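You operate a simulated robot arm through the tools that you are given. There is no shell and no other tool.

Carry out the task below with a simulated robot arm. There is one attempt and no reset: what you move stays moved.

JOB
Put things in order on the open top of the forming bed. At the end: the brown felt dauber stands where the silver jaw insert stood; the brown abrasive pad stands on top of the green box of washers; the silver jaw insert from the open top of the forming bed stands where the blue end cap stood; the blue end cap stands where the brown abrasive pad stood; whatever was shut is shut again. Leave all else as you found it, and nothing knocked over.
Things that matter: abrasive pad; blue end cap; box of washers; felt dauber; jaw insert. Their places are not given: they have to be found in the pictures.

Only the result counts: the job must be done as asked and must still hold three seconds after the hand-in. Knocking over, shifting, dropping, spilling or breaking anything else fails it. A push-on lid holds only when it is set on centred and level and pressed home; a screw cap is set on level and turned clockwise until tight.

ROBOT AND FRAMES
A 7-joint arm with a two-finger parallel gripper, fixed in place. Base frame: the origin is at the foot of the arm, x ahead of it, y to its left, z up; the work surface is at about z = 0.7. Units: m, degrees, N and s.
With the tool pointing down near the work surface it reaches from about 0.28 to 0.68 m from the base axis. Its first joint turns from -66.0 to 66.0 degrees. Payload 1.57 kg.
The TCP is the grasp point between the finger pads, 0.03 m short of the fingertips. In the tool frame z runs along the fingers and y along their closing line. The gripper opens to 0.11 m. The fingers are 0.024 m wide and 0.012 m thick; the gripper's body (0.048 by 0.112 m) begins 0.078 m behind the TCP.
Orientation is that of the tool frame in the base frame, as a unit quaternion [x, y, z, w]. With the fingers straight down and closing along the base's y, the tool's x points along the base's -x, its y along +y and its z along -z.

CONTROLS
- The arm moves only by the tool drive_tool. Its argument "increments" is a list of rows, each an object of numbers (a shift or turn left out is 0, a gripper value left out holds the last): "ax", "ay", "az": the turn, a rotation vector about the tool's x, y, z in units of 45 degrees (1.0 is 45 degrees); "x", "y", "z": the shift along the tool's x, y, z in units of 150 mm (1.0 is 150 mm); "claw": the closure, from 0 (fully open) to 1 (shut). In form: [{"ax": .., "ay": .., "az": .., "x": .., "y": .., "z": .., "claw": ..}, ...]. A call has 1 to 20 rows; each row is the pose to reach, as a shift and turn from the pose commanded when the call began, along the tool's axes at that moment. A call with a number of a shift or a turn outside -1 to 1 is refused whole. Rows are played at 5 a second. More than 0.05 m and 8.6 degrees between two rows, or a gripper value outside its range, and nothing of the call is played. Where a pose cannot be reached the arm comes as near as it can. A force on the tool above 40 N (or 10 N above the force at the start of the call, whichever is more), or a blocked arm, ends the call early, and 0.2 s more pass. The fingers move at their own pace (about 0.108 m/s each) and stop on an object; they squeeze with about 36 N. The grip force told is the motor's: it shows also when the fingers shut on nothing. Time passes only in rows, and 0.2 s behind the last, so rows that repeat a pose let the fingers close. It gives the time, the measured TCP pose, the force on the tool (base axes), the opening and the grip force at its end, in the units of the frame above (readings bear some noise), with the torque about the TCP (base axes, N m) and any sound that the robot's microphone picked up.
- Cameras (640 x 400 px; columns grow to the right, rows downward): "scene" is fixed at [0.1672, -0.3932, 1.4032]; the picture's right is [0.76, -0.65, 0.00], its down [-0.38, -0.45, -0.81] and it looks along [0.53, 0.61, -0.59] (base axes); focal length 317 px, centre (320, 200). "wrist" rides on the gripper at [0.07, 0.016, -0.141] in the tool frame; the picture's right is [-0.23, 0.97, 0.00], its down [-0.86, -0.20, -0.48] and it looks along [-0.47, -0.11, 0.88] (tool axes); focal length 222 px, centre (320, 200).
- capture(camera): a new picture of that camera. No time passes.
- locate(camera, pixels): for up to 12 pixels [column, row] of the newest picture of that camera ("zoom" is the newest enlarged one), the place [x, y, z] in the base frame of the surface seen there, good to about 0.002 m. No time passes.
- inspect(camera, box): a new picture of the part [left, top, right, bottom] of that camera's present view, enlarged. No time passes.
- hand_in(): hands the job in; it is judged then, once.

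Unless the task says otherwise, let go and move clear before handing in.

The tools are called after "Call:" by a JSON object that holds its "op" and its "data". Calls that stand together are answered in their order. drive_tool: Moves the arm, as the interface text tells. Its arguments: {"type":"object","properties":{"increments":{"type":"array"}},"required":["increments"]} The other tools are called the same way: capture (camera) takes a picture; locate (camera, pixels) gives the place of the surface under pixels of a picture; inspect (camera, box) takes an enlarged picture of a part of a camera's view; hand_in () hands the job in.

At the start:

```text
t: 0.0
ee_pos: [0.4087, 0.1248, 1.0021]
orientation: [-0.001, 1.0, 0.001, 0.0]
wrist_force: [-0.9, -0.4, -0.7]
moment: [0.04, 0.01, 0.0]
gripper_width: 0.1099
grasp_force: 0.1
```

scene: 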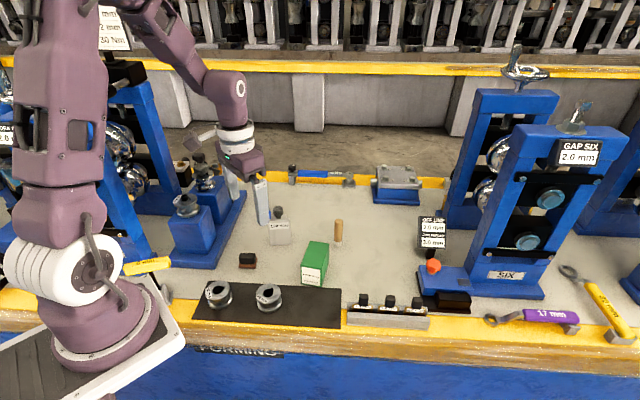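
wrist: 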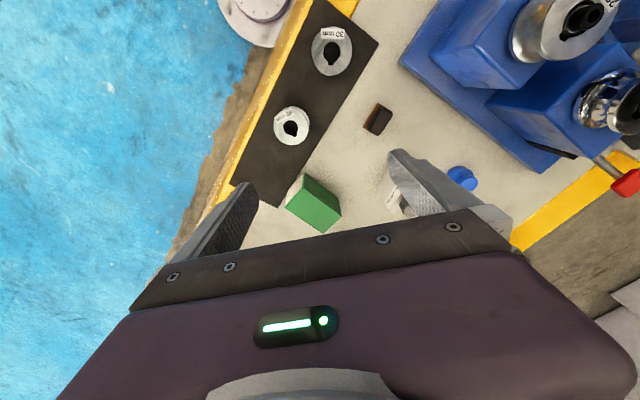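

The scene picture shows the green box near (315,262), a brown/black block near (247,260), a silver block near (279,230), and a peg near (338,232). I'll enlarge these regions to identify them.

Call:
{"op": "inspect", "data": {"camera": "scene", "box": [220, 160, 380, 300]}}

Call:
{"op": "inspect", "data": {"camera": "scene", "box": [340, 150, 480, 330]}}

Call:
{"op": "inspect", "data": {"camera": "wrist", "box": [230, 80, 520, 240]}}

Call:
{"op": "inspect", "data": {"camera": "scene", "box": [120, 120, 280, 300]}}

```text
2.86 times, centred on (300, 230) of scene
```

zoom: 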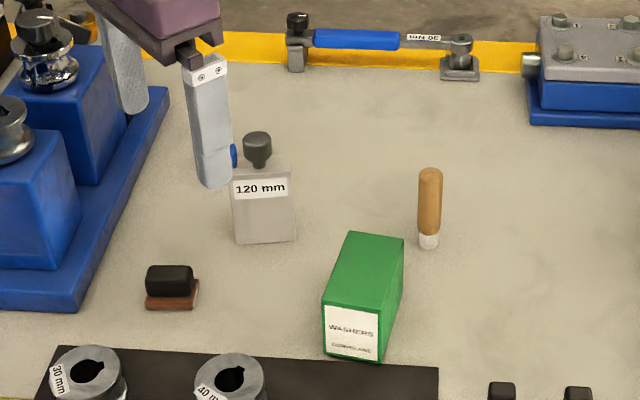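

```text
2.22 times, centred on (410, 240) of scene
```

zoom: 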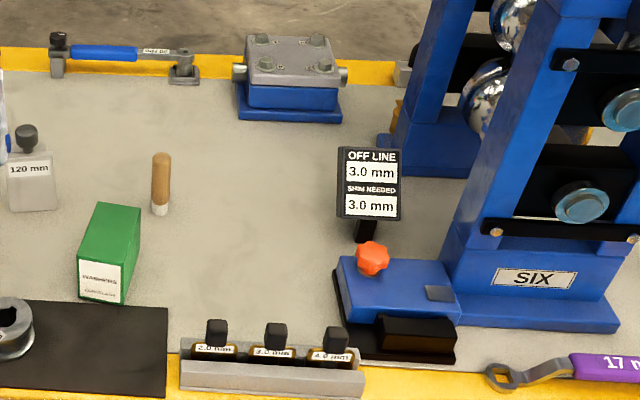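

```text
2.21 times, centred on (375, 160) of wrist
```

zoom: 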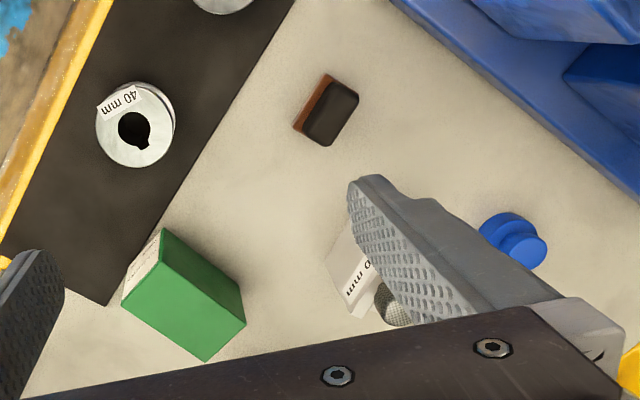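

```text
2.22 times, centred on (200, 210) of scene
```

zoom: 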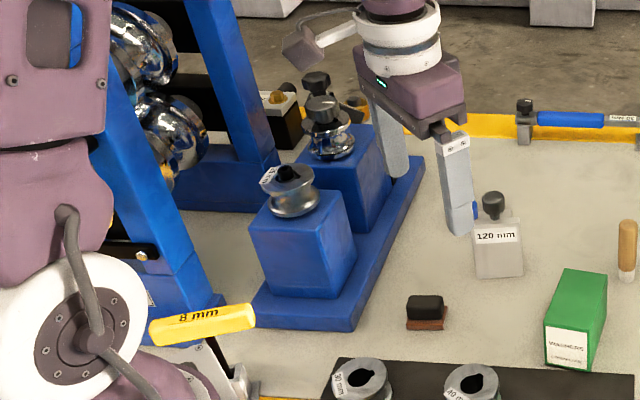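

The brown pad, with its black grip, is at zoom (172,285). The dauber with the white felt foot is at (430,210), the silver block with a knurled knob at (262,200), and the blue cap is partly hidden by the finger. I'll measure these spots.

Call:
{"op": "inspect", "data": {"camera": "scene", "box": [220, 160, 380, 300]}}

Call:
{"op": "locate", "data": {"camera": "scene", "pixels": [[279, 228], [279, 240], [278, 210], [338, 222], [337, 240], [246, 257], [247, 266], [317, 250], [312, 270], [330, 275], [260, 240]]}}

Call:
{"op": "locate", "data": {"camera": "wrist", "pixels": [[461, 176], [467, 184], [380, 117], [378, 122], [313, 202], [393, 198], [408, 210], [291, 128]]}}

```text
2.86 times, centred on (300, 230) of scene
```

zoom: 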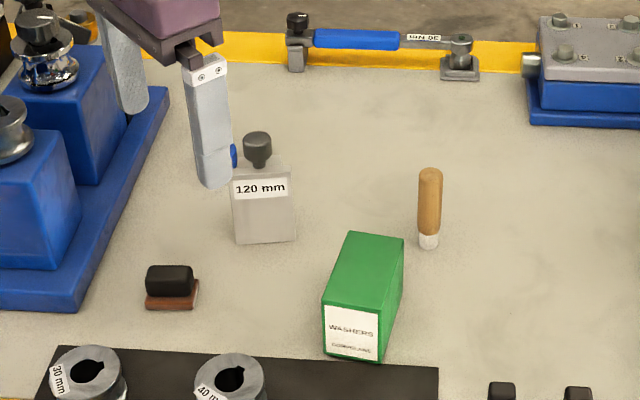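

```text
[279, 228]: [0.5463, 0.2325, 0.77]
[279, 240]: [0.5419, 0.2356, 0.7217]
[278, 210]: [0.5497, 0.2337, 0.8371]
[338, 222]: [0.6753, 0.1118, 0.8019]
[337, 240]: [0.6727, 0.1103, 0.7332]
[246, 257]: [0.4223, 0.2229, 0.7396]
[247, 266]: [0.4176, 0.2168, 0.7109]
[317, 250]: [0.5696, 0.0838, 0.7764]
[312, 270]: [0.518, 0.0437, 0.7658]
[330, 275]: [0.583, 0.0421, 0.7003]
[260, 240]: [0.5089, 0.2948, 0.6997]
```

```text
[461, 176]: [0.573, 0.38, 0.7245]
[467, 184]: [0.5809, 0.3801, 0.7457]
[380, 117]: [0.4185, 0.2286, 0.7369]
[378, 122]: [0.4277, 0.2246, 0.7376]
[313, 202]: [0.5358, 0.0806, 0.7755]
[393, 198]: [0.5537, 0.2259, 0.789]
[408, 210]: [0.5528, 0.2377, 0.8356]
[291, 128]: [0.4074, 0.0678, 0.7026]
```

The gripper hides the blue cap at (265,200), so I'll lift it and pull it back for a clear look.

Call:
{"op": "drive_tool", "data": {"increments": [{"x": 0.13, "y": 0.08, "z": -0.1, "claw": 0}, {"x": 0.27, "y": 0.16, "z": -0.2}, {"x": 0.4, "y": 0.25, "z": -0.25}, {"x": 0.5, "y": 0.35, "z": -0.3}, {"x": 0.5, "y": 0.4, "z": -0.3}]}}

Call:
{"op": "capture", "data": {"camera": "scene"}}

Call:
{"op": "capture", "data": {"camera": "wrist"}}

```text
t: 1.2
ee_pos: [0.3323, 0.1856, 1.0457]
orientation: [-0.001, 1.0, -0.001, -0.001]
wrist_force: [-0.5, -0.2, 1.5]
moment: [-0.04, 0.01, 0.01]
gripper_width: 0.1102
grasp_force: 0.1
```

```text
taken
```

scene: 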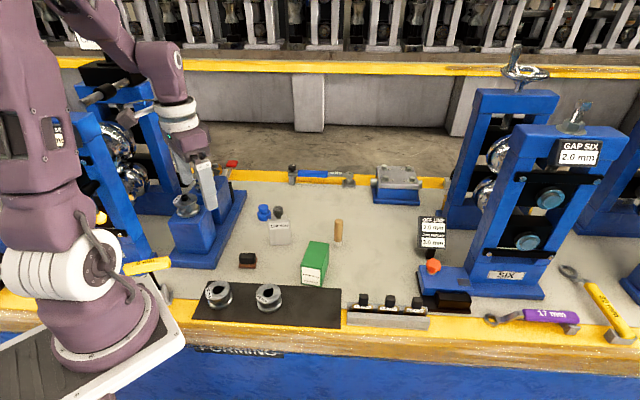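

```text
taken
```

wrist: 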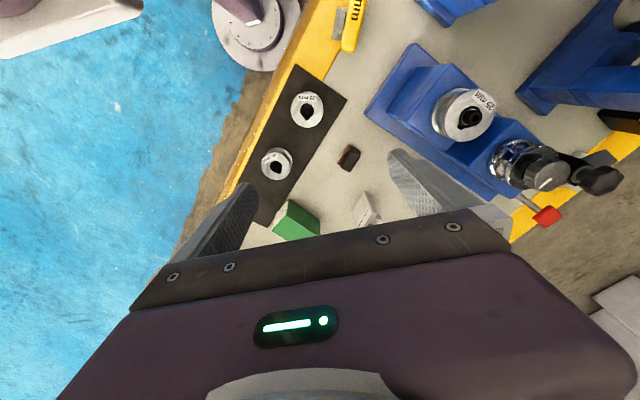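

The cap is now clear in the scene picture at (264,213), left of the silver block at (279,228). I'll enlarge that and measure it.

Call:
{"op": "inspect", "data": {"camera": "scene", "box": [230, 190, 310, 280]}}

Call:
{"op": "inspect", "data": {"camera": "wrist", "box": [250, 70, 440, 250]}}

Call:
{"op": "locate", "data": {"camera": "scene", "pixels": [[264, 208], [264, 213], [263, 218], [259, 213], [269, 213], [272, 222], [289, 222], [270, 242], [288, 241], [278, 208], [276, 213], [281, 213]]}}

```text
4.44 times, centred on (270, 235) of scene
```

zoom: 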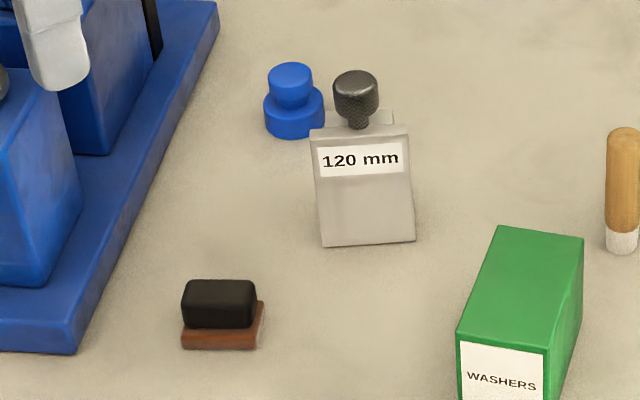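

```text
2.22 times, centred on (345, 160) of wrist
```

zoom: 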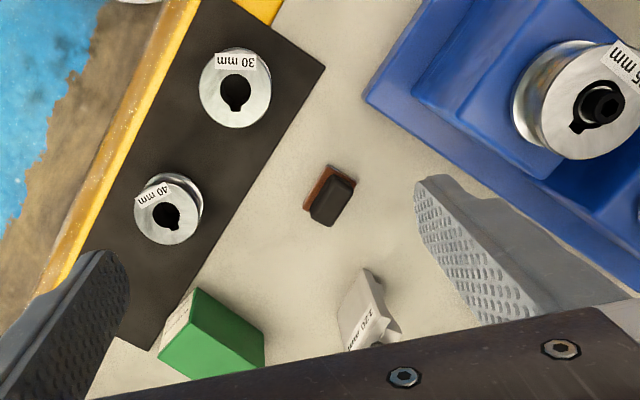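

```text
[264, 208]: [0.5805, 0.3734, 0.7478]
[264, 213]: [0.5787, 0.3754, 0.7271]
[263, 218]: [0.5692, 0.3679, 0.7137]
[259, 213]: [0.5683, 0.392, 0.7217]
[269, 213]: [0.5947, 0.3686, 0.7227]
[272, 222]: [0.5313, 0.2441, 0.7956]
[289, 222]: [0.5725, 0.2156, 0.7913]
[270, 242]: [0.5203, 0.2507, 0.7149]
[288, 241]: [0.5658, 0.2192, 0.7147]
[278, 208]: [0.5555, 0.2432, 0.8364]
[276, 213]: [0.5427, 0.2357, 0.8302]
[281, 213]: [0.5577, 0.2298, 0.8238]
```

The order follows directly: pad to box, cap to the pad's place, jaw insert to the cap's place, dauber to the insert's place. I'll enlarge the pad and box to get their edges.

Call:
{"op": "inspect", "data": {"camera": "scene", "box": [232, 244, 264, 276]}}

Call:
{"op": "locate", "data": {"camera": "zoom", "pixels": [[100, 100], [200, 200], [300, 200]]}}

Call:
{"op": "inspect", "data": {"camera": "scene", "box": [290, 230, 350, 295]}}

```text
12.50 times, centred on (248, 260) of scene
```

zoom: 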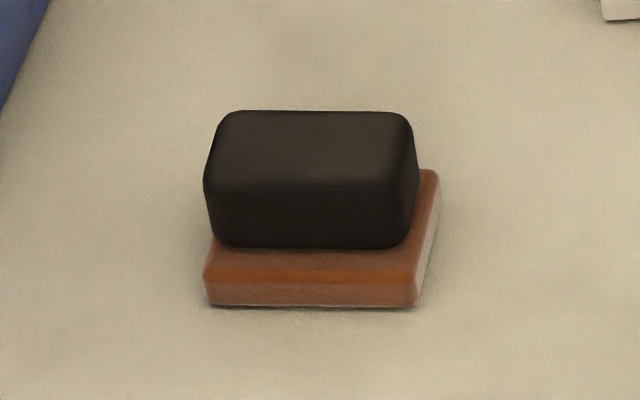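

```text
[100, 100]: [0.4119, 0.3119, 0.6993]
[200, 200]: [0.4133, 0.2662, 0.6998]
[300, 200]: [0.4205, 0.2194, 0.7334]
```

```text
6.15 times, centred on (320, 262) of scene
```

zoom: 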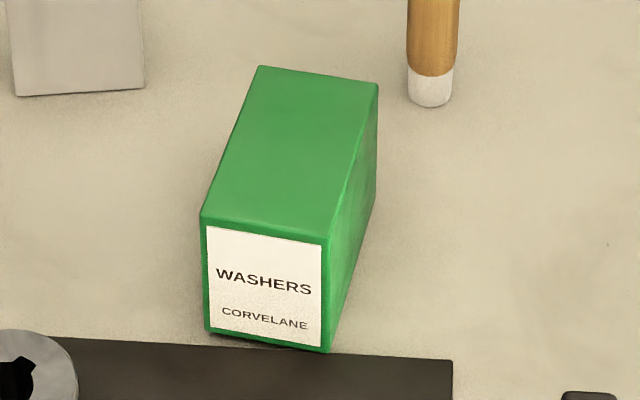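

Now I'll locate the box's corners and then the pad's in the enlarged pictures.

Call:
{"op": "locate", "data": {"camera": "zoom", "pixels": [[206, 213], [324, 242], [262, 71], [373, 88], [285, 155], [211, 326], [327, 348], [430, 102], [412, 95], [448, 95], [430, 20]]}}

Call:
{"op": "inspect", "data": {"camera": "scene", "box": [232, 244, 264, 276]}}

Call:
{"op": "locate", "data": {"camera": "zoom", "pixels": [[235, 120], [395, 118], [212, 182], [408, 182], [310, 150], [310, 180], [210, 280], [415, 285], [312, 275], [430, 180], [414, 300], [210, 300]]}}

```text
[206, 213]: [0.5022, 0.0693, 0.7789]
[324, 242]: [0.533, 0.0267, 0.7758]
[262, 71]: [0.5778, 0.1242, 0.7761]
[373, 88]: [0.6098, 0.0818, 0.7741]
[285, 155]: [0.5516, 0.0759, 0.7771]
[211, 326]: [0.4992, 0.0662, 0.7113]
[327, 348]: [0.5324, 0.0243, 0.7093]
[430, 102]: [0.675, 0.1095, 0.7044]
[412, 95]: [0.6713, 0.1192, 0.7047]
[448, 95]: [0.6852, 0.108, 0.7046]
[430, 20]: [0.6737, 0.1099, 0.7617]
```

```text
12.50 times, centred on (248, 260) of scene
```

zoom: 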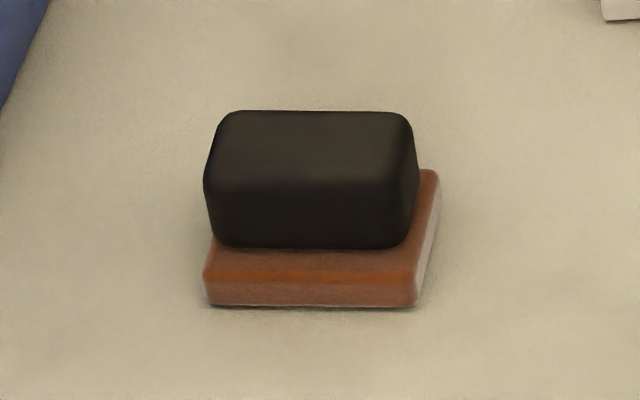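

```text
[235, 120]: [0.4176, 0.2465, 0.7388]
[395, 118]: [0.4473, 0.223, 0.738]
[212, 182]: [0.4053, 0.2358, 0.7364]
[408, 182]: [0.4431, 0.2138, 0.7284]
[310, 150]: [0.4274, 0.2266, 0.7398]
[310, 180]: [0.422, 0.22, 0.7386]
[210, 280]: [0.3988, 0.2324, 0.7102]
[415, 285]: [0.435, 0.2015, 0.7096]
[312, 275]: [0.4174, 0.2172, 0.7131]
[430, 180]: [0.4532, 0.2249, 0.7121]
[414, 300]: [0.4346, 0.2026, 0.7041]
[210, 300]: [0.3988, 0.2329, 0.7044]
```

The pad's centre is at about (0.4275, 0.2295), with its long axis at -40.5° and the grip top at z 0.739. The box top's centre is at about (0.556, 0.0755, 0.7765), with its long axis at 35.6°. I'll move above the pad, turn the jaws across the grip, and check the clearance to the blue stand.

Call:
{"op": "drive_tool", "data": {"increments": [{"x": -0.1, "y": 0.05, "z": 0.12, "az": 0.12, "claw": 0.36}, {"x": -0.2, "y": 0.1, "z": 0.25, "az": 0.25}, {"x": -0.3, "y": 0.15, "z": 0.4, "az": 0.4}, {"x": -0.4, "y": 0.2, "z": 0.55, "az": 0.55}, {"x": -0.5, "y": 0.25, "z": 0.7, "az": 0.7}, {"x": -0.58, "y": 0.28, "z": 0.82, "az": 0.82}, {"x": -0.627, "y": 0.297, "z": 0.95, "az": 0.9}, {"x": -0.627, "y": 0.297, "z": 0.95, "az": 0.9}, {"x": -0.627, "y": 0.297, "z": 0.95, "az": 0.9}]}}

Call:
{"op": "capture", "data": {"camera": "scene"}}

Call:
{"op": "capture", "data": {"camera": "wrist"}}

Call:
{"op": "locate", "data": {"camera": "scene", "pixels": [[218, 210], [212, 240], [235, 225], [215, 264], [244, 195]]}}

```text
t: 3.2
ee_pos: [0.4285, 0.2307, 0.9039]
orientation: [0.346, 0.938, 0.0, 0.0]
wrist_force: [0.3, -0.4, 0.2]
moment: [-0.02, 0.01, -0.01]
gripper_width: 0.0704
grasp_force: 0.0
```

```text
taken
```

scene: 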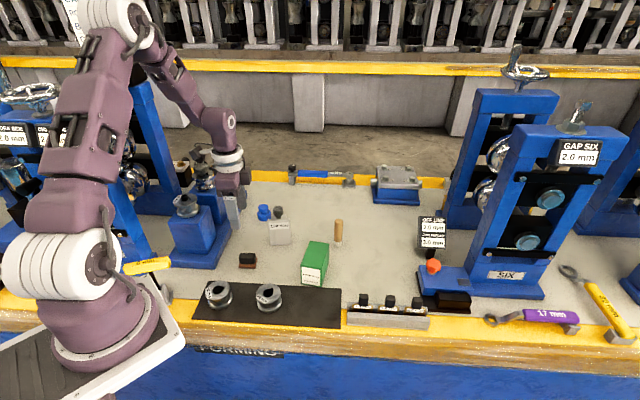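

```text
taken
```

wrist: 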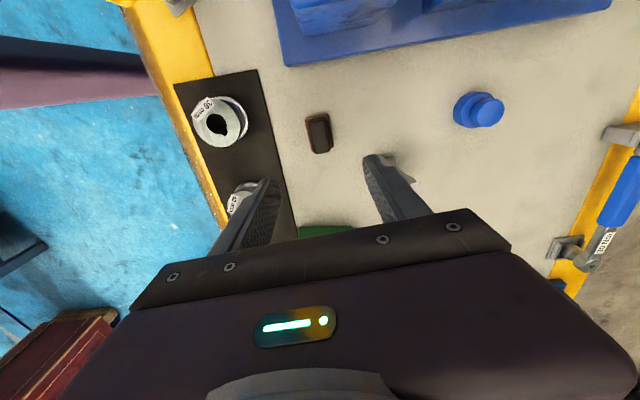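

```text
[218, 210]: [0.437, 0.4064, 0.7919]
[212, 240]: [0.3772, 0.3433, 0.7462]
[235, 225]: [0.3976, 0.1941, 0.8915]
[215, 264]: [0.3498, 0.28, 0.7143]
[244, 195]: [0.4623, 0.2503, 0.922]
```

The tool is over the pad and the stand is well clear. I'll descend in two steps, with the fingertips stopping just above the brown base.

Call:
{"op": "drive_tool", "data": {"increments": [{"z": 0.25}, {"z": 0.5}, {"z": 0.7}, {"z": 0.8}, {"z": 0.8}]}}

Call:
{"op": "inspect", "data": {"camera": "scene", "box": [220, 210, 290, 280]}}

Call:
{"op": "capture", "data": {"camera": "wrist"}}

```text
t: 4.4
ee_pos: [0.4278, 0.2307, 0.7848]
orientation: [0.347, 0.938, 0.001, 0.0]
wrist_force: [1.0, -0.9, -0.1]
moment: [-0.03, -0.01, 0.01]
gripper_width: 0.0706
grasp_force: 0.1
```

```text
5.71 times, centred on (255, 245) of scene
```

zoom: 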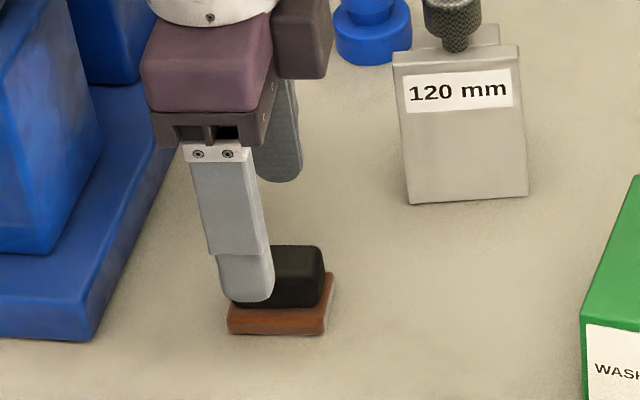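

```text
taken
```

wrist: 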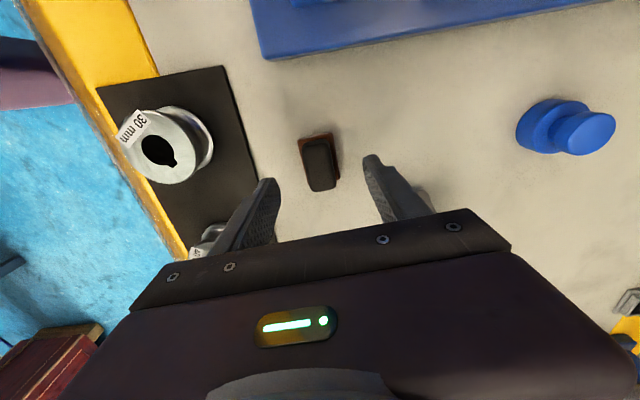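

The tool is above the pad. I'll check how the near fingertip lines up with the pad by measuring points on both.

Call:
{"op": "locate", "data": {"camera": "zoom", "pixels": [[225, 270], [267, 270], [246, 290], [292, 175], [292, 258], [280, 320]]}}

Call:
{"op": "locate", "data": {"camera": "wrist", "pixels": [[300, 140], [331, 134], [311, 188], [336, 183], [318, 150], [322, 183], [270, 182], [368, 158]]}}

```text
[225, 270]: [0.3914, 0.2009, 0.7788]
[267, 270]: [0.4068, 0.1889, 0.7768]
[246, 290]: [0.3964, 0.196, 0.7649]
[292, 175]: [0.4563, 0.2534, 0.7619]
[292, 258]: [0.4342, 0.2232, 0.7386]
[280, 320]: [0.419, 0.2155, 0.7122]
```

```text
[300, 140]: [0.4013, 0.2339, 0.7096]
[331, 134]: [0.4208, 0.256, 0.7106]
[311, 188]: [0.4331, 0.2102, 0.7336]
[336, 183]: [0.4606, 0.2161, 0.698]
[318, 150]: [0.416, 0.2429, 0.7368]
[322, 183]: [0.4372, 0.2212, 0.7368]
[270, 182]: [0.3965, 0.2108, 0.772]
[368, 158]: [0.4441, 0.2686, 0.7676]
```

The finger lines up with the pad's centre to within about 1 mm. I'll go down to z 0.747, close, and lift slightly.

Call:
{"op": "drive_tool", "data": {"increments": [{"z": 0.15}, {"z": 0.25}, {"z": 0.25}, {"z": 0.25, "claw": 1}, {"z": 0.25}, {"z": 0.25}, {"z": 0.25}]}}

Call:
{"op": "inspect", "data": {"camera": "scene", "box": [220, 210, 290, 280]}}

```text
t: 6.0
ee_pos: [0.4272, 0.2306, 0.7484]
orientation: [0.346, 0.938, 0.0, 0.0]
wrist_force: [0.3, -1.2, 0.8]
moment: [-0.04, 0.0, 0.02]
gripper_width: 0.0248
grasp_force: 35.7
```

```text
5.71 times, centred on (255, 245) of scene
```

zoom: 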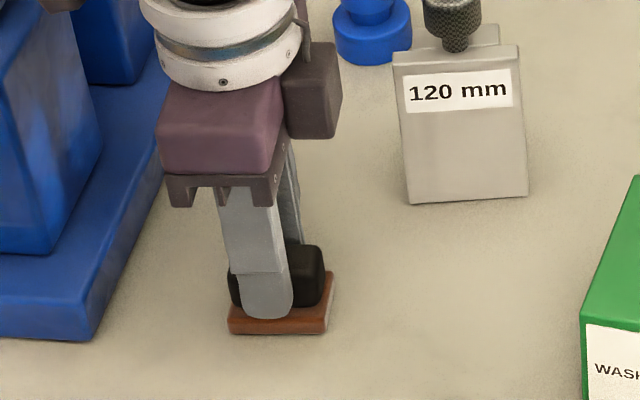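

The pad is gripped at a width of 0.0248. I'll lift it and carry it half way to the box while turning.

Call:
{"op": "drive_tool", "data": {"increments": [{"z": -0.1}, {"z": -0.3}, {"z": -0.55}, {"z": -0.8}, {"x": -0.132, "y": -0.022, "z": -0.8, "az": -0.169}, {"x": -0.263, "y": -0.045, "z": -0.8, "az": -0.338}, {"x": -0.395, "y": -0.067, "z": -0.8, "az": -0.507}, {"x": -0.526, "y": -0.09, "z": -0.8, "az": -0.676}, {"x": -0.658, "y": -0.112, "z": -0.8, "az": -0.845}, {"x": -0.658, "y": -0.112, "z": -0.8, "az": -0.845}]}}

```text
t: 8.2
ee_pos: [0.4929, 0.1534, 0.8681]
orientation: [0.02, 1.0, 0.0, 0.0]
wrist_force: [0.2, -0.1, -0.1]
moment: [-0.02, -0.01, 0.0]
gripper_width: 0.025
grasp_force: 35.5
```

It's half way and held firmly. Now I'll bring it over the box's centre and finish the turn.

Call:
{"op": "drive_tool", "data": {"increments": [{"x": -0.09, "y": -0.099, "az": -0.169}, {"x": -0.18, "y": -0.197, "az": -0.338}, {"x": -0.27, "y": -0.296, "az": -0.507}, {"x": -0.36, "y": -0.395, "az": -0.676}, {"x": -0.449, "y": -0.493, "az": -0.847}, {"x": -0.449, "y": -0.493, "az": -0.847}, {"x": -0.449, "y": -0.493, "az": -0.847}]}}

Call:
{"op": "inspect", "data": {"camera": "scene", "box": [270, 200, 370, 300]}}

Call:
{"op": "capture", "data": {"camera": "wrist"}}

```text
t: 9.8
ee_pos: [0.5564, 0.075, 0.8638]
orientation: [-0.306, 0.952, 0.0, 0.0]
wrist_force: [-0.3, 0.0, 0.8]
moment: [-0.04, 0.0, -0.02]
gripper_width: 0.0251
grasp_force: 35.9
```

```text
4.00 times, centred on (320, 250) of scene
```

zoom: 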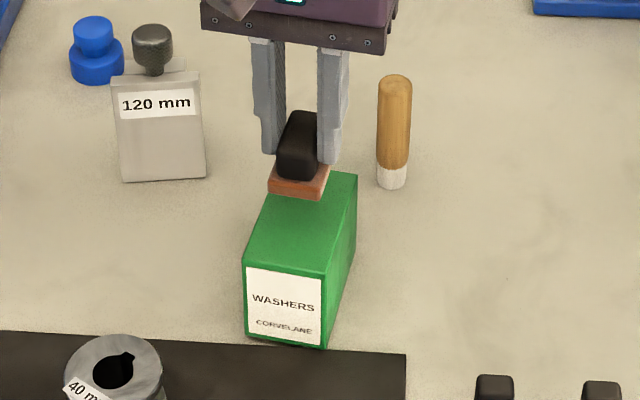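

```text
taken
```

wrist: 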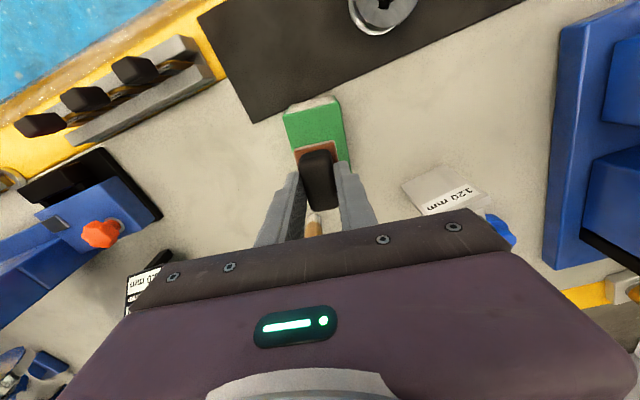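

The pad is over the box top and aligned with it. I'll lower it gently towards z 0.824.

Call:
{"op": "drive_tool", "data": {"increments": [{"z": 0.1}, {"z": 0.18}, {"z": 0.24}, {"z": 0.26}, {"z": 0.26}]}}

Call:
{"op": "inspect", "data": {"camera": "scene", "box": [290, 220, 350, 280]}}

```text
t: 11.0
ee_pos: [0.5545, 0.0767, 0.8276]
orientation: [-0.306, 0.952, 0.0, 0.0]
wrist_force: [1.3, 0.7, 0.4]
moment: [0.0, -0.01, 0.0]
gripper_width: 0.0253
grasp_force: 36.2
```

```text
6.67 times, centred on (320, 250) of scene
```

zoom: 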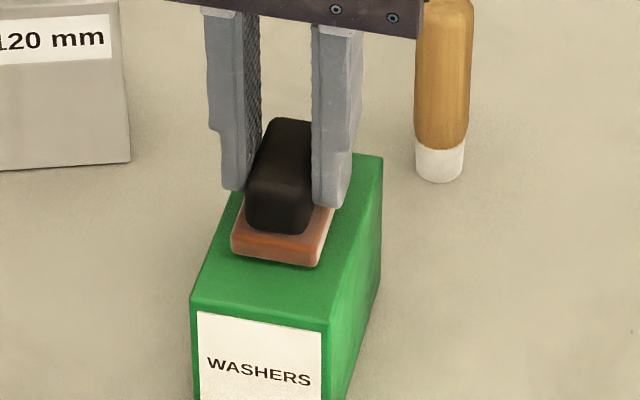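

The pad is centred and about 3 mm above the box. I'll lower it in small steps until it touches.

Call:
{"op": "drive_tool", "data": {"increments": [{"z": 0.01}, {"z": 0.02}, {"z": 0.025}, {"z": 0.025}]}}

Call:
{"op": "inspect", "data": {"camera": "scene", "box": [290, 220, 350, 280]}}

```text
t: 12.0
ee_pos: [0.5551, 0.0765, 0.8255]
orientation: [-0.307, 0.952, -0.001, 0.002]
wrist_force: [-1.7, 1.7, 26.6]
moment: [-0.44, 0.55, -0.05]
gripper_width: 0.0251
grasp_force: 35.9
```

```text
6.67 times, centred on (320, 250) of scene
```

zoom: 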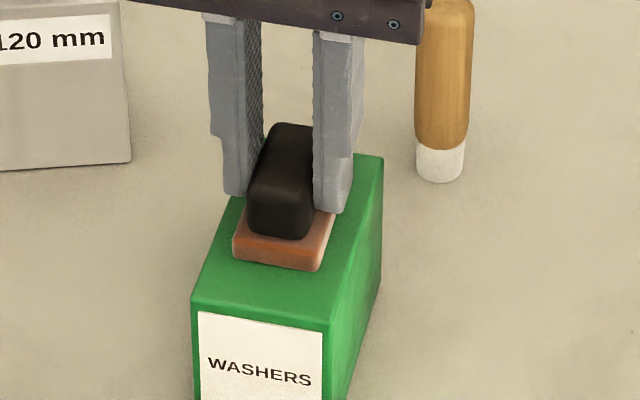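

Contact shows at 26.6 N. I'll back off about 1 mm, open part way, and rise.

Call:
{"op": "drive_tool", "data": {"increments": [{"z": -0.007}, {"z": -0.01}, {"z": -0.01, "claw": 0.45}, {"z": -0.01}, {"z": -0.01}, {"z": -0.1}, {"z": -0.3}, {"z": -0.5}, {"z": -0.5}]}}

Call:
{"op": "capture", "data": {"camera": "scene"}}

Call:
{"op": "inspect", "data": {"camera": "scene", "box": [270, 200, 370, 300]}}

```text
t: 14.0
ee_pos: [0.5551, 0.0775, 0.9016]
orientation: [-0.306, 0.952, 0.0, 0.0]
wrist_force: [0.7, 0.0, 0.1]
moment: [-0.02, -0.05, 0.01]
gripper_width: 0.0603
grasp_force: 0.0
```

```text
taken
```

scene: 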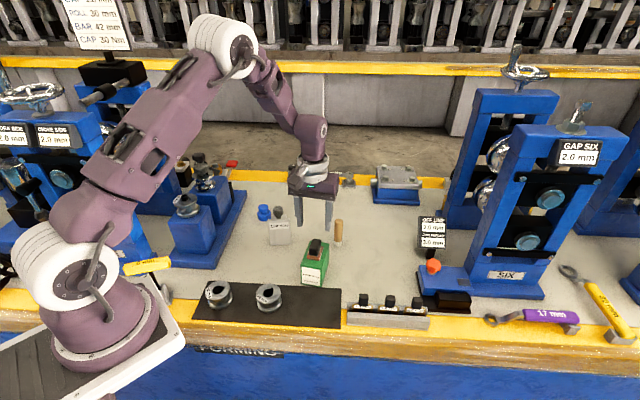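

```text
4.00 times, centred on (320, 250) of scene
```

zoom: 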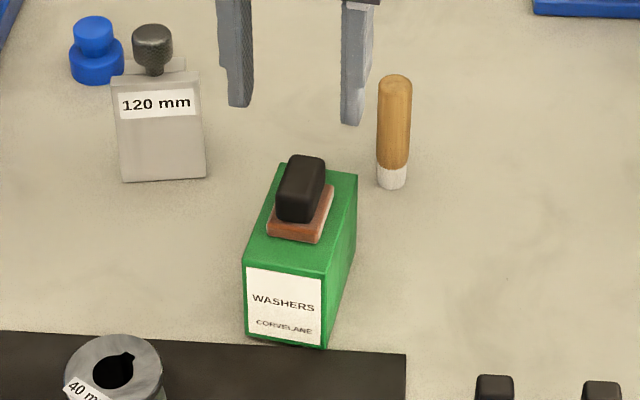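

The pad rests on the box and the box hasn't moved. Next is the blue cap, so I'll zoom in to find its axis and heights.

Call:
{"op": "inspect", "data": {"camera": "scene", "box": [250, 198, 280, 228]}}

Call:
{"op": "locate", "data": {"camera": "zoom", "pixels": [[260, 110], [340, 110], [300, 90], [300, 135], [220, 190], [390, 185], [300, 240], [300, 280], [300, 300], [215, 230], [395, 230], [300, 170]]}}

```text
13.33 times, centred on (265, 213) of scene
```

zoom: 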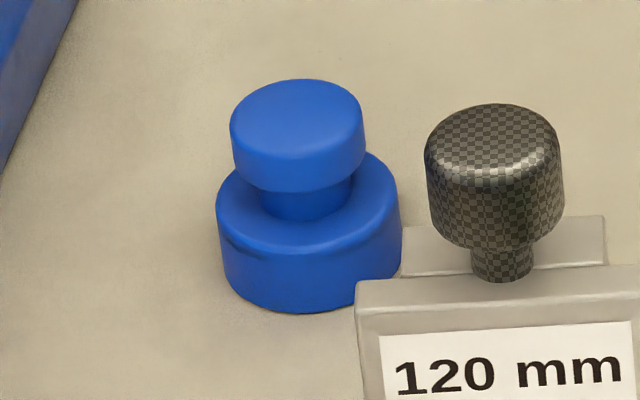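

```text
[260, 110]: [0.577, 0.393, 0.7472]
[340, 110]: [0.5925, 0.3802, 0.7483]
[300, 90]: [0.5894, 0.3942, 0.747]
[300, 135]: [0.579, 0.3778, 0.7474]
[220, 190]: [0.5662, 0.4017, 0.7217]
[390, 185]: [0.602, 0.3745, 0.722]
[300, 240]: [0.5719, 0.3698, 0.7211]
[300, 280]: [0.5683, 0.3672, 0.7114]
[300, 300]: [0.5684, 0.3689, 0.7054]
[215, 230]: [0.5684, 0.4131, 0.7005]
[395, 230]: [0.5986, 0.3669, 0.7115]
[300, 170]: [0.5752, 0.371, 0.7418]
```

The cap's axis is at about (0.584, 0.387), with the flange top at z 0.7215 and the knob from 0.733 to 0.7475. That's 0.70 m out, near the reach limit. I'll go high over the insert towards it, keeping this yaw so the jaws close tangentially.

Call:
{"op": "drive_tool", "data": {"increments": [{"x": 0, "y": 0, "z": -0.3}, {"x": -0.16, "y": 0.19, "z": -0.4}, {"x": -0.33, "y": 0.38, "z": -0.4}, {"x": -0.5, "y": 0.57, "z": -0.4}, {"x": -0.66, "y": 0.76, "z": -0.4}, {"x": -0.814, "y": 0.939, "z": -0.4}, {"x": -0.814, "y": 0.939, "z": -0.4}]}}

```text
t: 15.6
ee_pos: [0.5738, 0.2618, 0.9547]
orientation: [-0.307, 0.952, 0.001, 0.0]
wrist_force: [1.5, -0.2, -1.0]
moment: [0.03, 0.0, 0.0]
gripper_width: 0.0603
grasp_force: 0.0
```

Good. Now the rest of the way, then down to z about 0.85.

Call:
{"op": "drive_tool", "data": {"increments": [{"x": -0.14, "y": 0.16}, {"x": -0.28, "y": 0.32}, {"x": -0.42, "y": 0.48}, {"x": -0.54, "y": 0.638}, {"x": -0.54, "y": 0.638, "z": 0.2}, {"x": -0.54, "y": 0.638, "z": 0.4}, {"x": -0.54, "y": 0.638, "z": 0.6}, {"x": -0.54, "y": 0.638, "z": 0.7}, {"x": -0.54, "y": 0.638, "z": 0.7}]}}

Call:
{"op": "capture", "data": {"camera": "scene"}}

Call:
{"op": "capture", "data": {"camera": "wrist"}}

```text
t: 17.6
ee_pos: [0.5683, 0.3746, 0.8713]
orientation: [-0.307, 0.952, 0.0, 0.0]
wrist_force: [0.0, -0.5, -0.5]
moment: [0.0, -0.02, 0.02]
gripper_width: 0.0603
grasp_force: 0.0
out of reach, approached as far as the arm can: row 3, 4, 5, 6, 7, 8, 9
```

```text
taken
```

scene: 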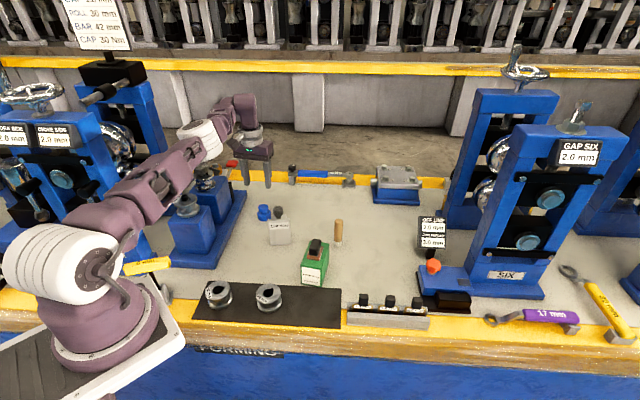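

```text
taken
```

wrist: 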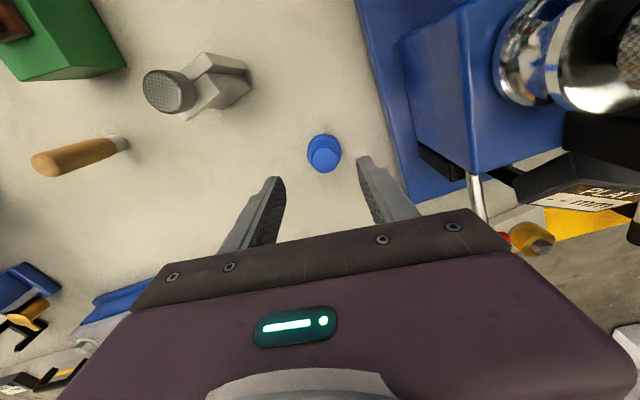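

Straight down, the arm stops about 20 mm short. I'll tilt the tool 15° outward about its closing axis, which won't upset a grip on the round knob, and read where it ends up.

Call:
{"op": "drive_tool", "data": {"increments": [{"ay": -0.11}, {"ay": -0.22}, {"ay": -0.333}, {"ay": -0.333}, {"ay": -0.333}]}}

Call:
{"op": "capture", "data": {"camera": "wrist"}}

Call:
{"op": "inspect", "data": {"camera": "scene", "box": [220, 140, 320, 240]}}

```text
t: 18.8
ee_pos: [0.5684, 0.3733, 0.8723]
orientation: [-0.304, 0.944, 0.04, 0.124]
wrist_force: [0.4, -0.5, 0.3]
moment: [0.02, -0.05, -0.02]
gripper_width: 0.0605
grasp_force: 0.0
```

```text
taken
```

wrist: 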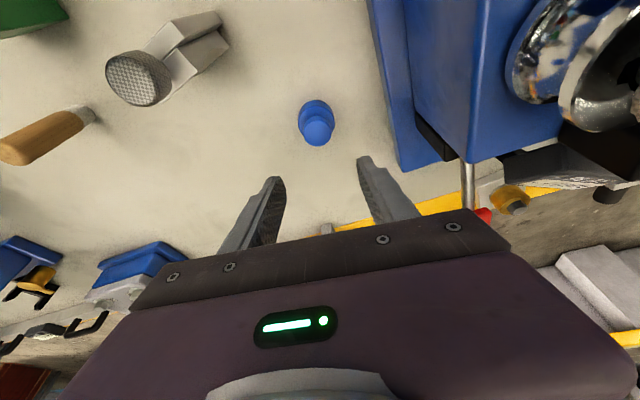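

```text
4.00 times, centred on (270, 190) of scene
```

zoom: 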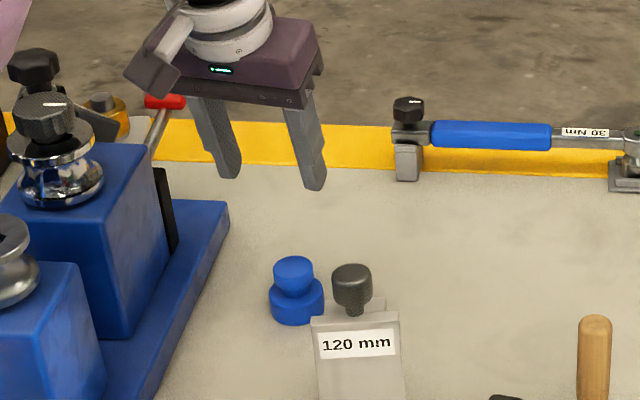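

The tool axis now leans outward as intended, (0.21, 0.15, -0.97). I'll move over the cap at z 0.83 and check that the arm reaches it.

Call:
{"op": "drive_tool", "data": {"increments": [{"x": -0.03, "y": 0.007, "z": 0.1}, {"x": -0.059, "y": 0.013, "z": 0.2}, {"x": -0.059, "y": 0.013, "z": 0.306}, {"x": -0.059, "y": 0.013, "z": 0.306}, {"x": -0.059, "y": 0.013, "z": 0.306}]}}

Call:
{"op": "inspect", "data": {"camera": "scene", "box": [230, 170, 310, 250]}}

Call:
{"op": "capture", "data": {"camera": "wrist"}}

```text
t: 20.0
ee_pos: [0.5839, 0.3889, 0.8304]
orientation: [-0.303, 0.944, 0.04, 0.124]
wrist_force: [1.0, -0.7, 0.1]
moment: [0.01, -0.02, 0.0]
gripper_width: 0.0603
grasp_force: 0.1
```

```text
5.00 times, centred on (270, 210) of scene
```

zoom: 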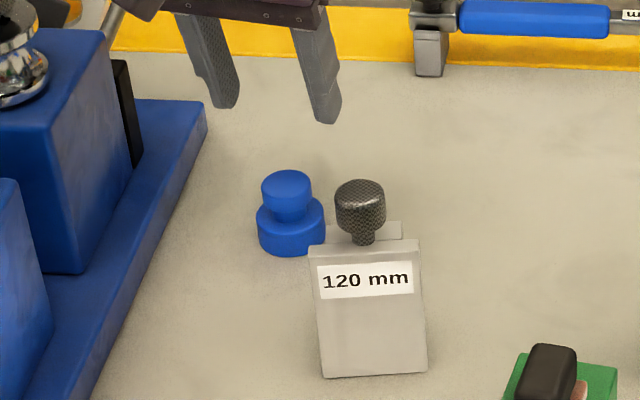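

```text
taken
```

wrist: 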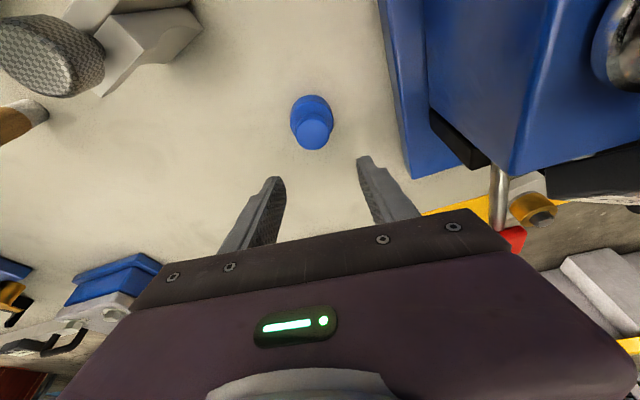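

The arm reaches (0.584, 0.389, 0.830). I'll go straight down most of the way and check.

Call:
{"op": "drive_tool", "data": {"increments": [{"x": 0.035, "z": 0.13}, {"x": 0.07, "z": 0.26}, {"x": 0.09, "z": 0.335}, {"x": 0.09, "z": 0.335}]}}

Call:
{"op": "inspect", "data": {"camera": "scene", "box": [240, 180, 300, 240]}}

Call:
{"op": "capture", "data": {"camera": "wrist"}}

```text
t: 21.0
ee_pos: [0.5838, 0.3868, 0.7787]
orientation: [-0.304, 0.944, 0.04, 0.124]
wrist_force: [0.4, 0.8, 0.2]
moment: [-0.01, 0.01, 0.0]
gripper_width: 0.0605
grasp_force: 0.0
```

```text
6.67 times, centred on (270, 210) of scene
```

zoom: 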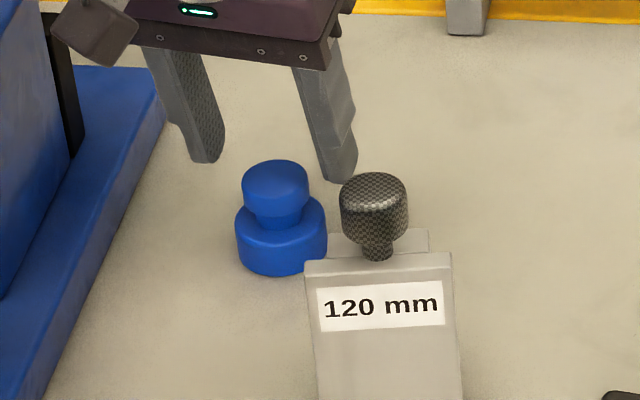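

```text
taken
```

wrist: 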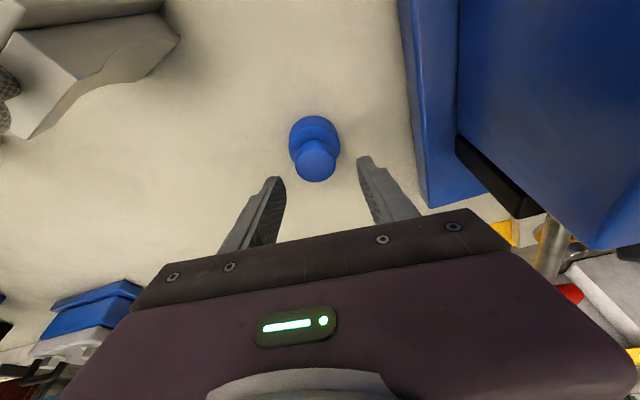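

The cap sits between the fingers at wrist (316,150). I'll lower another 20 mm and close on the knob.

Call:
{"op": "drive_tool", "data": {"increments": [{"x": 0.018, "z": 0.07}, {"x": 0.036, "z": 0.135}, {"x": 0.036, "z": 0.135}]}}

Call:
{"op": "inspect", "data": {"camera": "scene", "box": [240, 180, 300, 240]}}

Call:
{"op": "capture", "data": {"camera": "wrist"}}

```text
t: 21.8
ee_pos: [0.5834, 0.3866, 0.7564]
orientation: [-0.304, 0.944, 0.04, 0.124]
wrist_force: [-0.3, -0.4, -0.7]
moment: [0.0, 0.0, 0.02]
gripper_width: 0.0607
grasp_force: 0.1
```

```text
6.67 times, centred on (270, 210) of scene
```

zoom: 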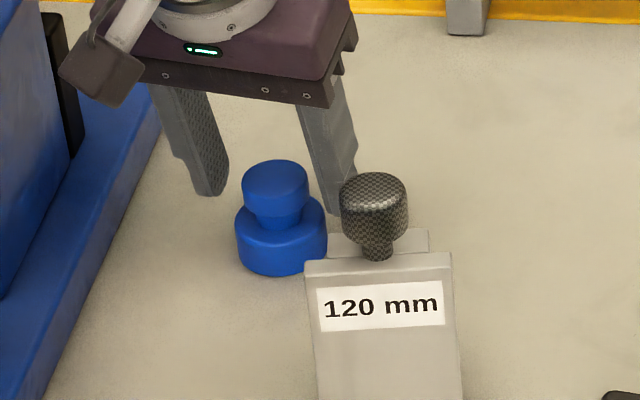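

```text
taken
```

wrist: 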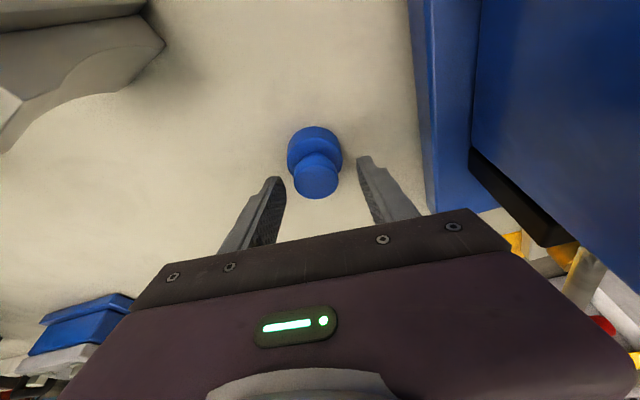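

The knob lies between the finger pads, so I'll close.

Call:
{"op": "drive_tool", "data": {"increments": [{"claw": 0.7}, {"claw": 1}, {"claw": 1}, {"claw": 1}, {"claw": 1}]}}

Call:
{"op": "inspect", "data": {"camera": "scene", "box": [240, 180, 300, 240]}}

```text
t: 23.0
ee_pos: [0.5833, 0.3873, 0.7568]
orientation: [-0.303, 0.944, 0.041, 0.124]
wrist_force: [-0.1, 1.0, 1.1]
moment: [0.03, 0.01, -0.01]
gripper_width: 0.0322
grasp_force: 36.1
```

```text
6.67 times, centred on (270, 210) of scene
```

zoom: 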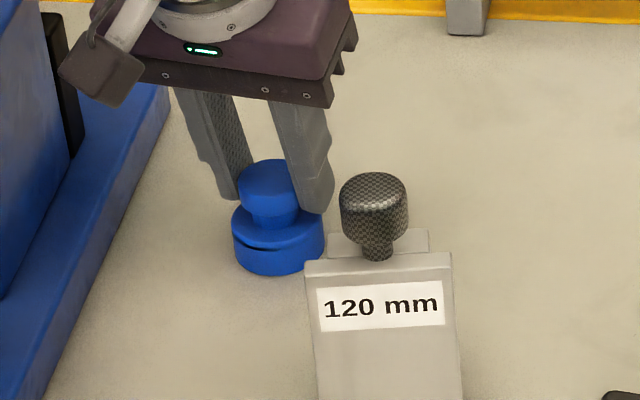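

The knob is gripped at a width of 0.0322. I'll lift it straight up by 0.145 m.

Call:
{"op": "drive_tool", "data": {"increments": [{"x": -0.03, "z": -0.112}, {"x": -0.09, "z": -0.336}, {"x": -0.15, "z": -0.56}, {"x": -0.21, "z": -0.785}, {"x": -0.25, "z": -0.934}, {"x": -0.25, "z": -0.934}]}}

Call:
{"op": "inspect", "data": {"camera": "scene", "box": [220, 130, 310, 220]}}

```text
t: 24.4
ee_pos: [0.5823, 0.3892, 0.9015]
orientation: [-0.304, 0.944, 0.041, 0.125]
wrist_force: [0.5, -0.2, -0.8]
moment: [-0.01, 0.01, 0.0]
gripper_width: 0.0322
grasp_force: 35.8
```

```text
4.44 times, centred on (265, 175) of scene
```

zoom: 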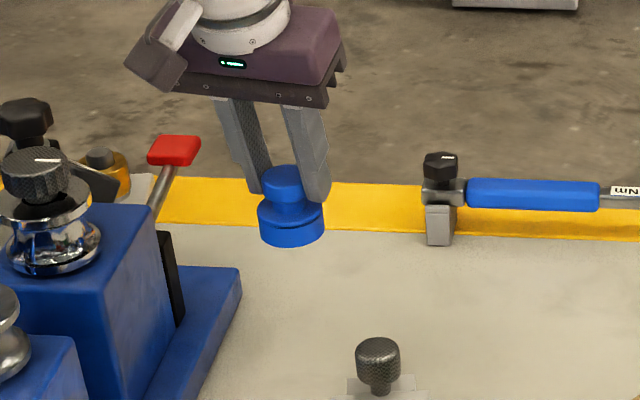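

The cap hangs upright. I'll measure where its axis lies relative to the TCP.

Call:
{"op": "locate", "data": {"camera": "zoom", "pixels": [[265, 215], [318, 215], [290, 235], [285, 175], [290, 240], [262, 225], [322, 225]]}}

```text
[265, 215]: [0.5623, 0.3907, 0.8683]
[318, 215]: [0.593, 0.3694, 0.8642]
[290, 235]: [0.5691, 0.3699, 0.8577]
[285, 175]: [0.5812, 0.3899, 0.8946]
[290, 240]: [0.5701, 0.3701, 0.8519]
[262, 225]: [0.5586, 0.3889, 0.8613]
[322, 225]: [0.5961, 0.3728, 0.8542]
```

The cap's axis is within about 2 mm of the TCP. I'll carry it level to the pad's old place in two halves.

Call:
{"op": "drive_tool", "data": {"increments": [{"x": 0.17, "y": -0.034, "z": -0.047}, {"x": 0.35, "y": -0.069, "z": -0.094}, {"x": 0.53, "y": -0.104, "z": -0.142}, {"x": 0.704, "y": -0.138, "z": -0.189}, {"x": 0.704, "y": -0.138, "z": -0.189}]}}

Call:
{"op": "drive_tool", "data": {"increments": [{"x": 0.17, "y": -0.034, "z": -0.047}, {"x": 0.35, "y": -0.069, "z": -0.094}, {"x": 0.53, "y": -0.104, "z": -0.142}, {"x": 0.704, "y": -0.138, "z": -0.189}, {"x": 0.704, "y": -0.138, "z": -0.189}]}}

Call:
{"op": "capture", "data": {"camera": "scene"}}

Call:
{"op": "capture", "data": {"camera": "wrist"}}

```text
t: 25.6
ee_pos: [0.5055, 0.3057, 0.9036]
orientation: [-0.305, 0.944, 0.039, 0.124]
wrist_force: [-0.3, -0.9, -0.3]
moment: [0.02, 0.01, 0.02]
gripper_width: 0.0321
grasp_force: 35.7
```

```text
t: 26.8
ee_pos: [0.4293, 0.2279, 0.9008]
orientation: [-0.303, 0.944, 0.04, 0.124]
wrist_force: [0.1, -0.7, -0.1]
moment: [0.02, 0.02, -0.03]
gripper_width: 0.0321
grasp_force: 36.0
```

```text
taken
```

scene: 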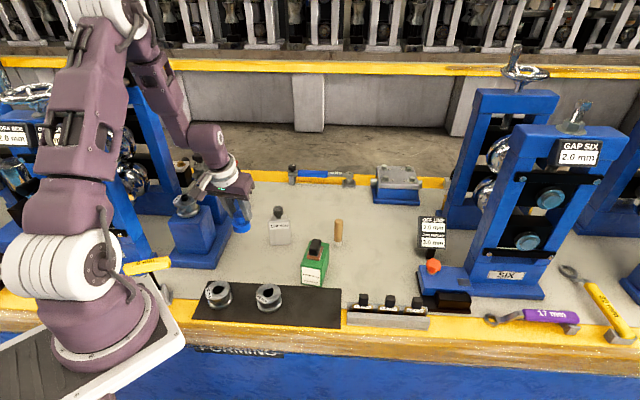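

```text
taken
```

wrist: 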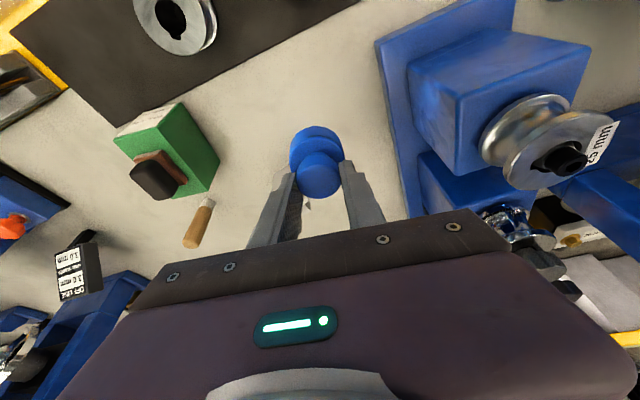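

The cap is over the target. I'll lower it straight to about 2 mm above its pickup height.

Call:
{"op": "drive_tool", "data": {"increments": [{"x": 0.06, "z": 0.224}, {"x": 0.12, "z": 0.448}, {"x": 0.18, "z": 0.672}, {"x": 0.225, "z": 0.84}, {"x": 0.243, "z": 0.905}, {"x": 0.243, "z": 0.905}]}}

Call:
{"op": "inspect", "data": {"camera": "scene", "box": [215, 220, 275, 280]}}

```text
t: 28.2
ee_pos: [0.4287, 0.2281, 0.7626]
orientation: [-0.304, 0.944, 0.041, 0.124]
wrist_force: [-0.1, 0.1, -0.5]
moment: [0.04, 0.0, 0.0]
gripper_width: 0.0322
grasp_force: 36.1
```

```text
6.67 times, centred on (245, 250) of scene
```

zoom: 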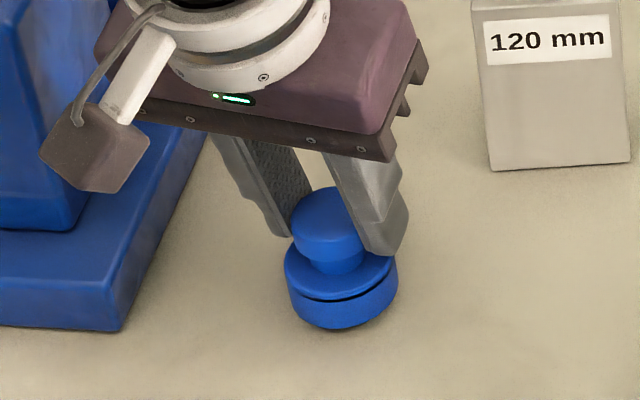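

The cap is about 5 mm above the bench. A dark line shows on the flange at zoom (340,297), so I'll look closer before setting it down.

Call:
{"op": "inspect", "data": {"camera": "scene", "box": [235, 240, 260, 275]}}

Call:
{"op": "locate", "data": {"camera": "zoom", "pixels": [[300, 320], [300, 200], [300, 240], [300, 280]]}}

```text
11.43 times, centred on (248, 258) of scene
```

zoom: 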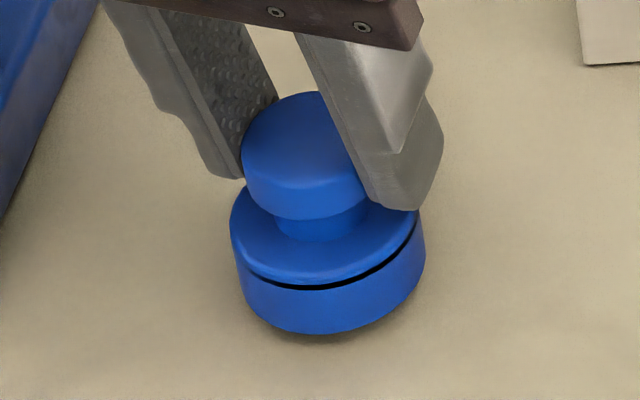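

```text
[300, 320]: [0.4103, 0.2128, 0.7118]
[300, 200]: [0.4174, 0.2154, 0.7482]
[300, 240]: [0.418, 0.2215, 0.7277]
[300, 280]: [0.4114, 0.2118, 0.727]
```

It's a groove or shadow line, and the cap is upright. I'll lower it in 1–2 mm steps until it touches.

Call:
{"op": "drive_tool", "data": {"increments": [{"x": 0.004, "z": 0.014}, {"x": 0.007, "z": 0.027}, {"x": 0.009, "z": 0.034}, {"x": 0.009, "z": 0.034}]}}

```text
t: 29.2
ee_pos: [0.4287, 0.2278, 0.7564]
orientation: [-0.304, 0.944, 0.04, 0.124]
wrist_force: [0.1, -0.8, -1.2]
moment: [0.01, 0.01, 0.02]
gripper_width: 0.0323
grasp_force: 35.9
```

Call:
{"op": "drive_tool", "data": {"increments": [{"x": 0.0017, "z": 0.0064}, {"x": 0.0017, "z": 0.0064}]}}

Call:
{"op": "inspect", "data": {"camera": "scene", "box": [235, 240, 260, 275]}}

```text
t: 29.8
ee_pos: [0.4283, 0.2271, 0.7571]
orientation: [-0.303, 0.944, 0.04, 0.125]
wrist_force: [-2.6, 1.7, 10.7]
moment: [-0.02, 0.14, 0.03]
gripper_width: 0.0322
grasp_force: 36.7
```

```text
11.43 times, centred on (248, 258) of scene
```

zoom: 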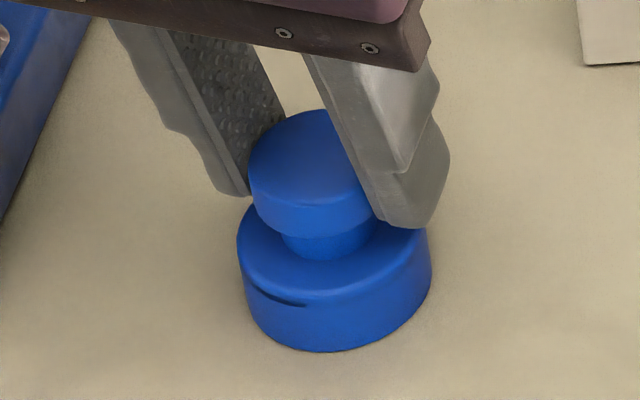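

It touches at 10.7 N and the dark line was only a shadow. I'll open and rise straight up.

Call:
{"op": "drive_tool", "data": {"increments": [{"claw": 0.45}, {"claw": 0.45}, {"claw": 0.45}, {"x": -0.05, "z": -0.19}, {"x": -0.12, "z": -0.42}, {"x": -0.18, "z": -0.66}, {"x": -0.25, "z": -0.93}, {"x": -0.25, "z": -0.93}]}}

Call:
{"op": "inspect", "data": {"camera": "scene", "box": [220, 190, 310, 280]}}

```text
t: 31.6
ee_pos: [0.4291, 0.2282, 0.8993]
orientation: [-0.304, 0.944, 0.041, 0.124]
wrist_force: [-0.2, -0.7, -0.5]
moment: [0.03, -0.01, 0.03]
gripper_width: 0.0606
grasp_force: 0.1
```

```text
4.44 times, centred on (265, 235) of scene
```

zoom: 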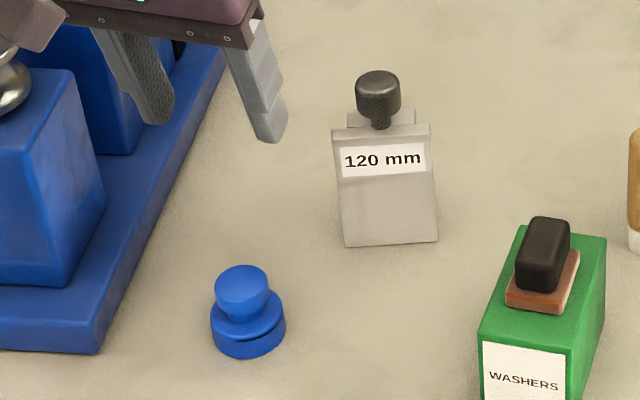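

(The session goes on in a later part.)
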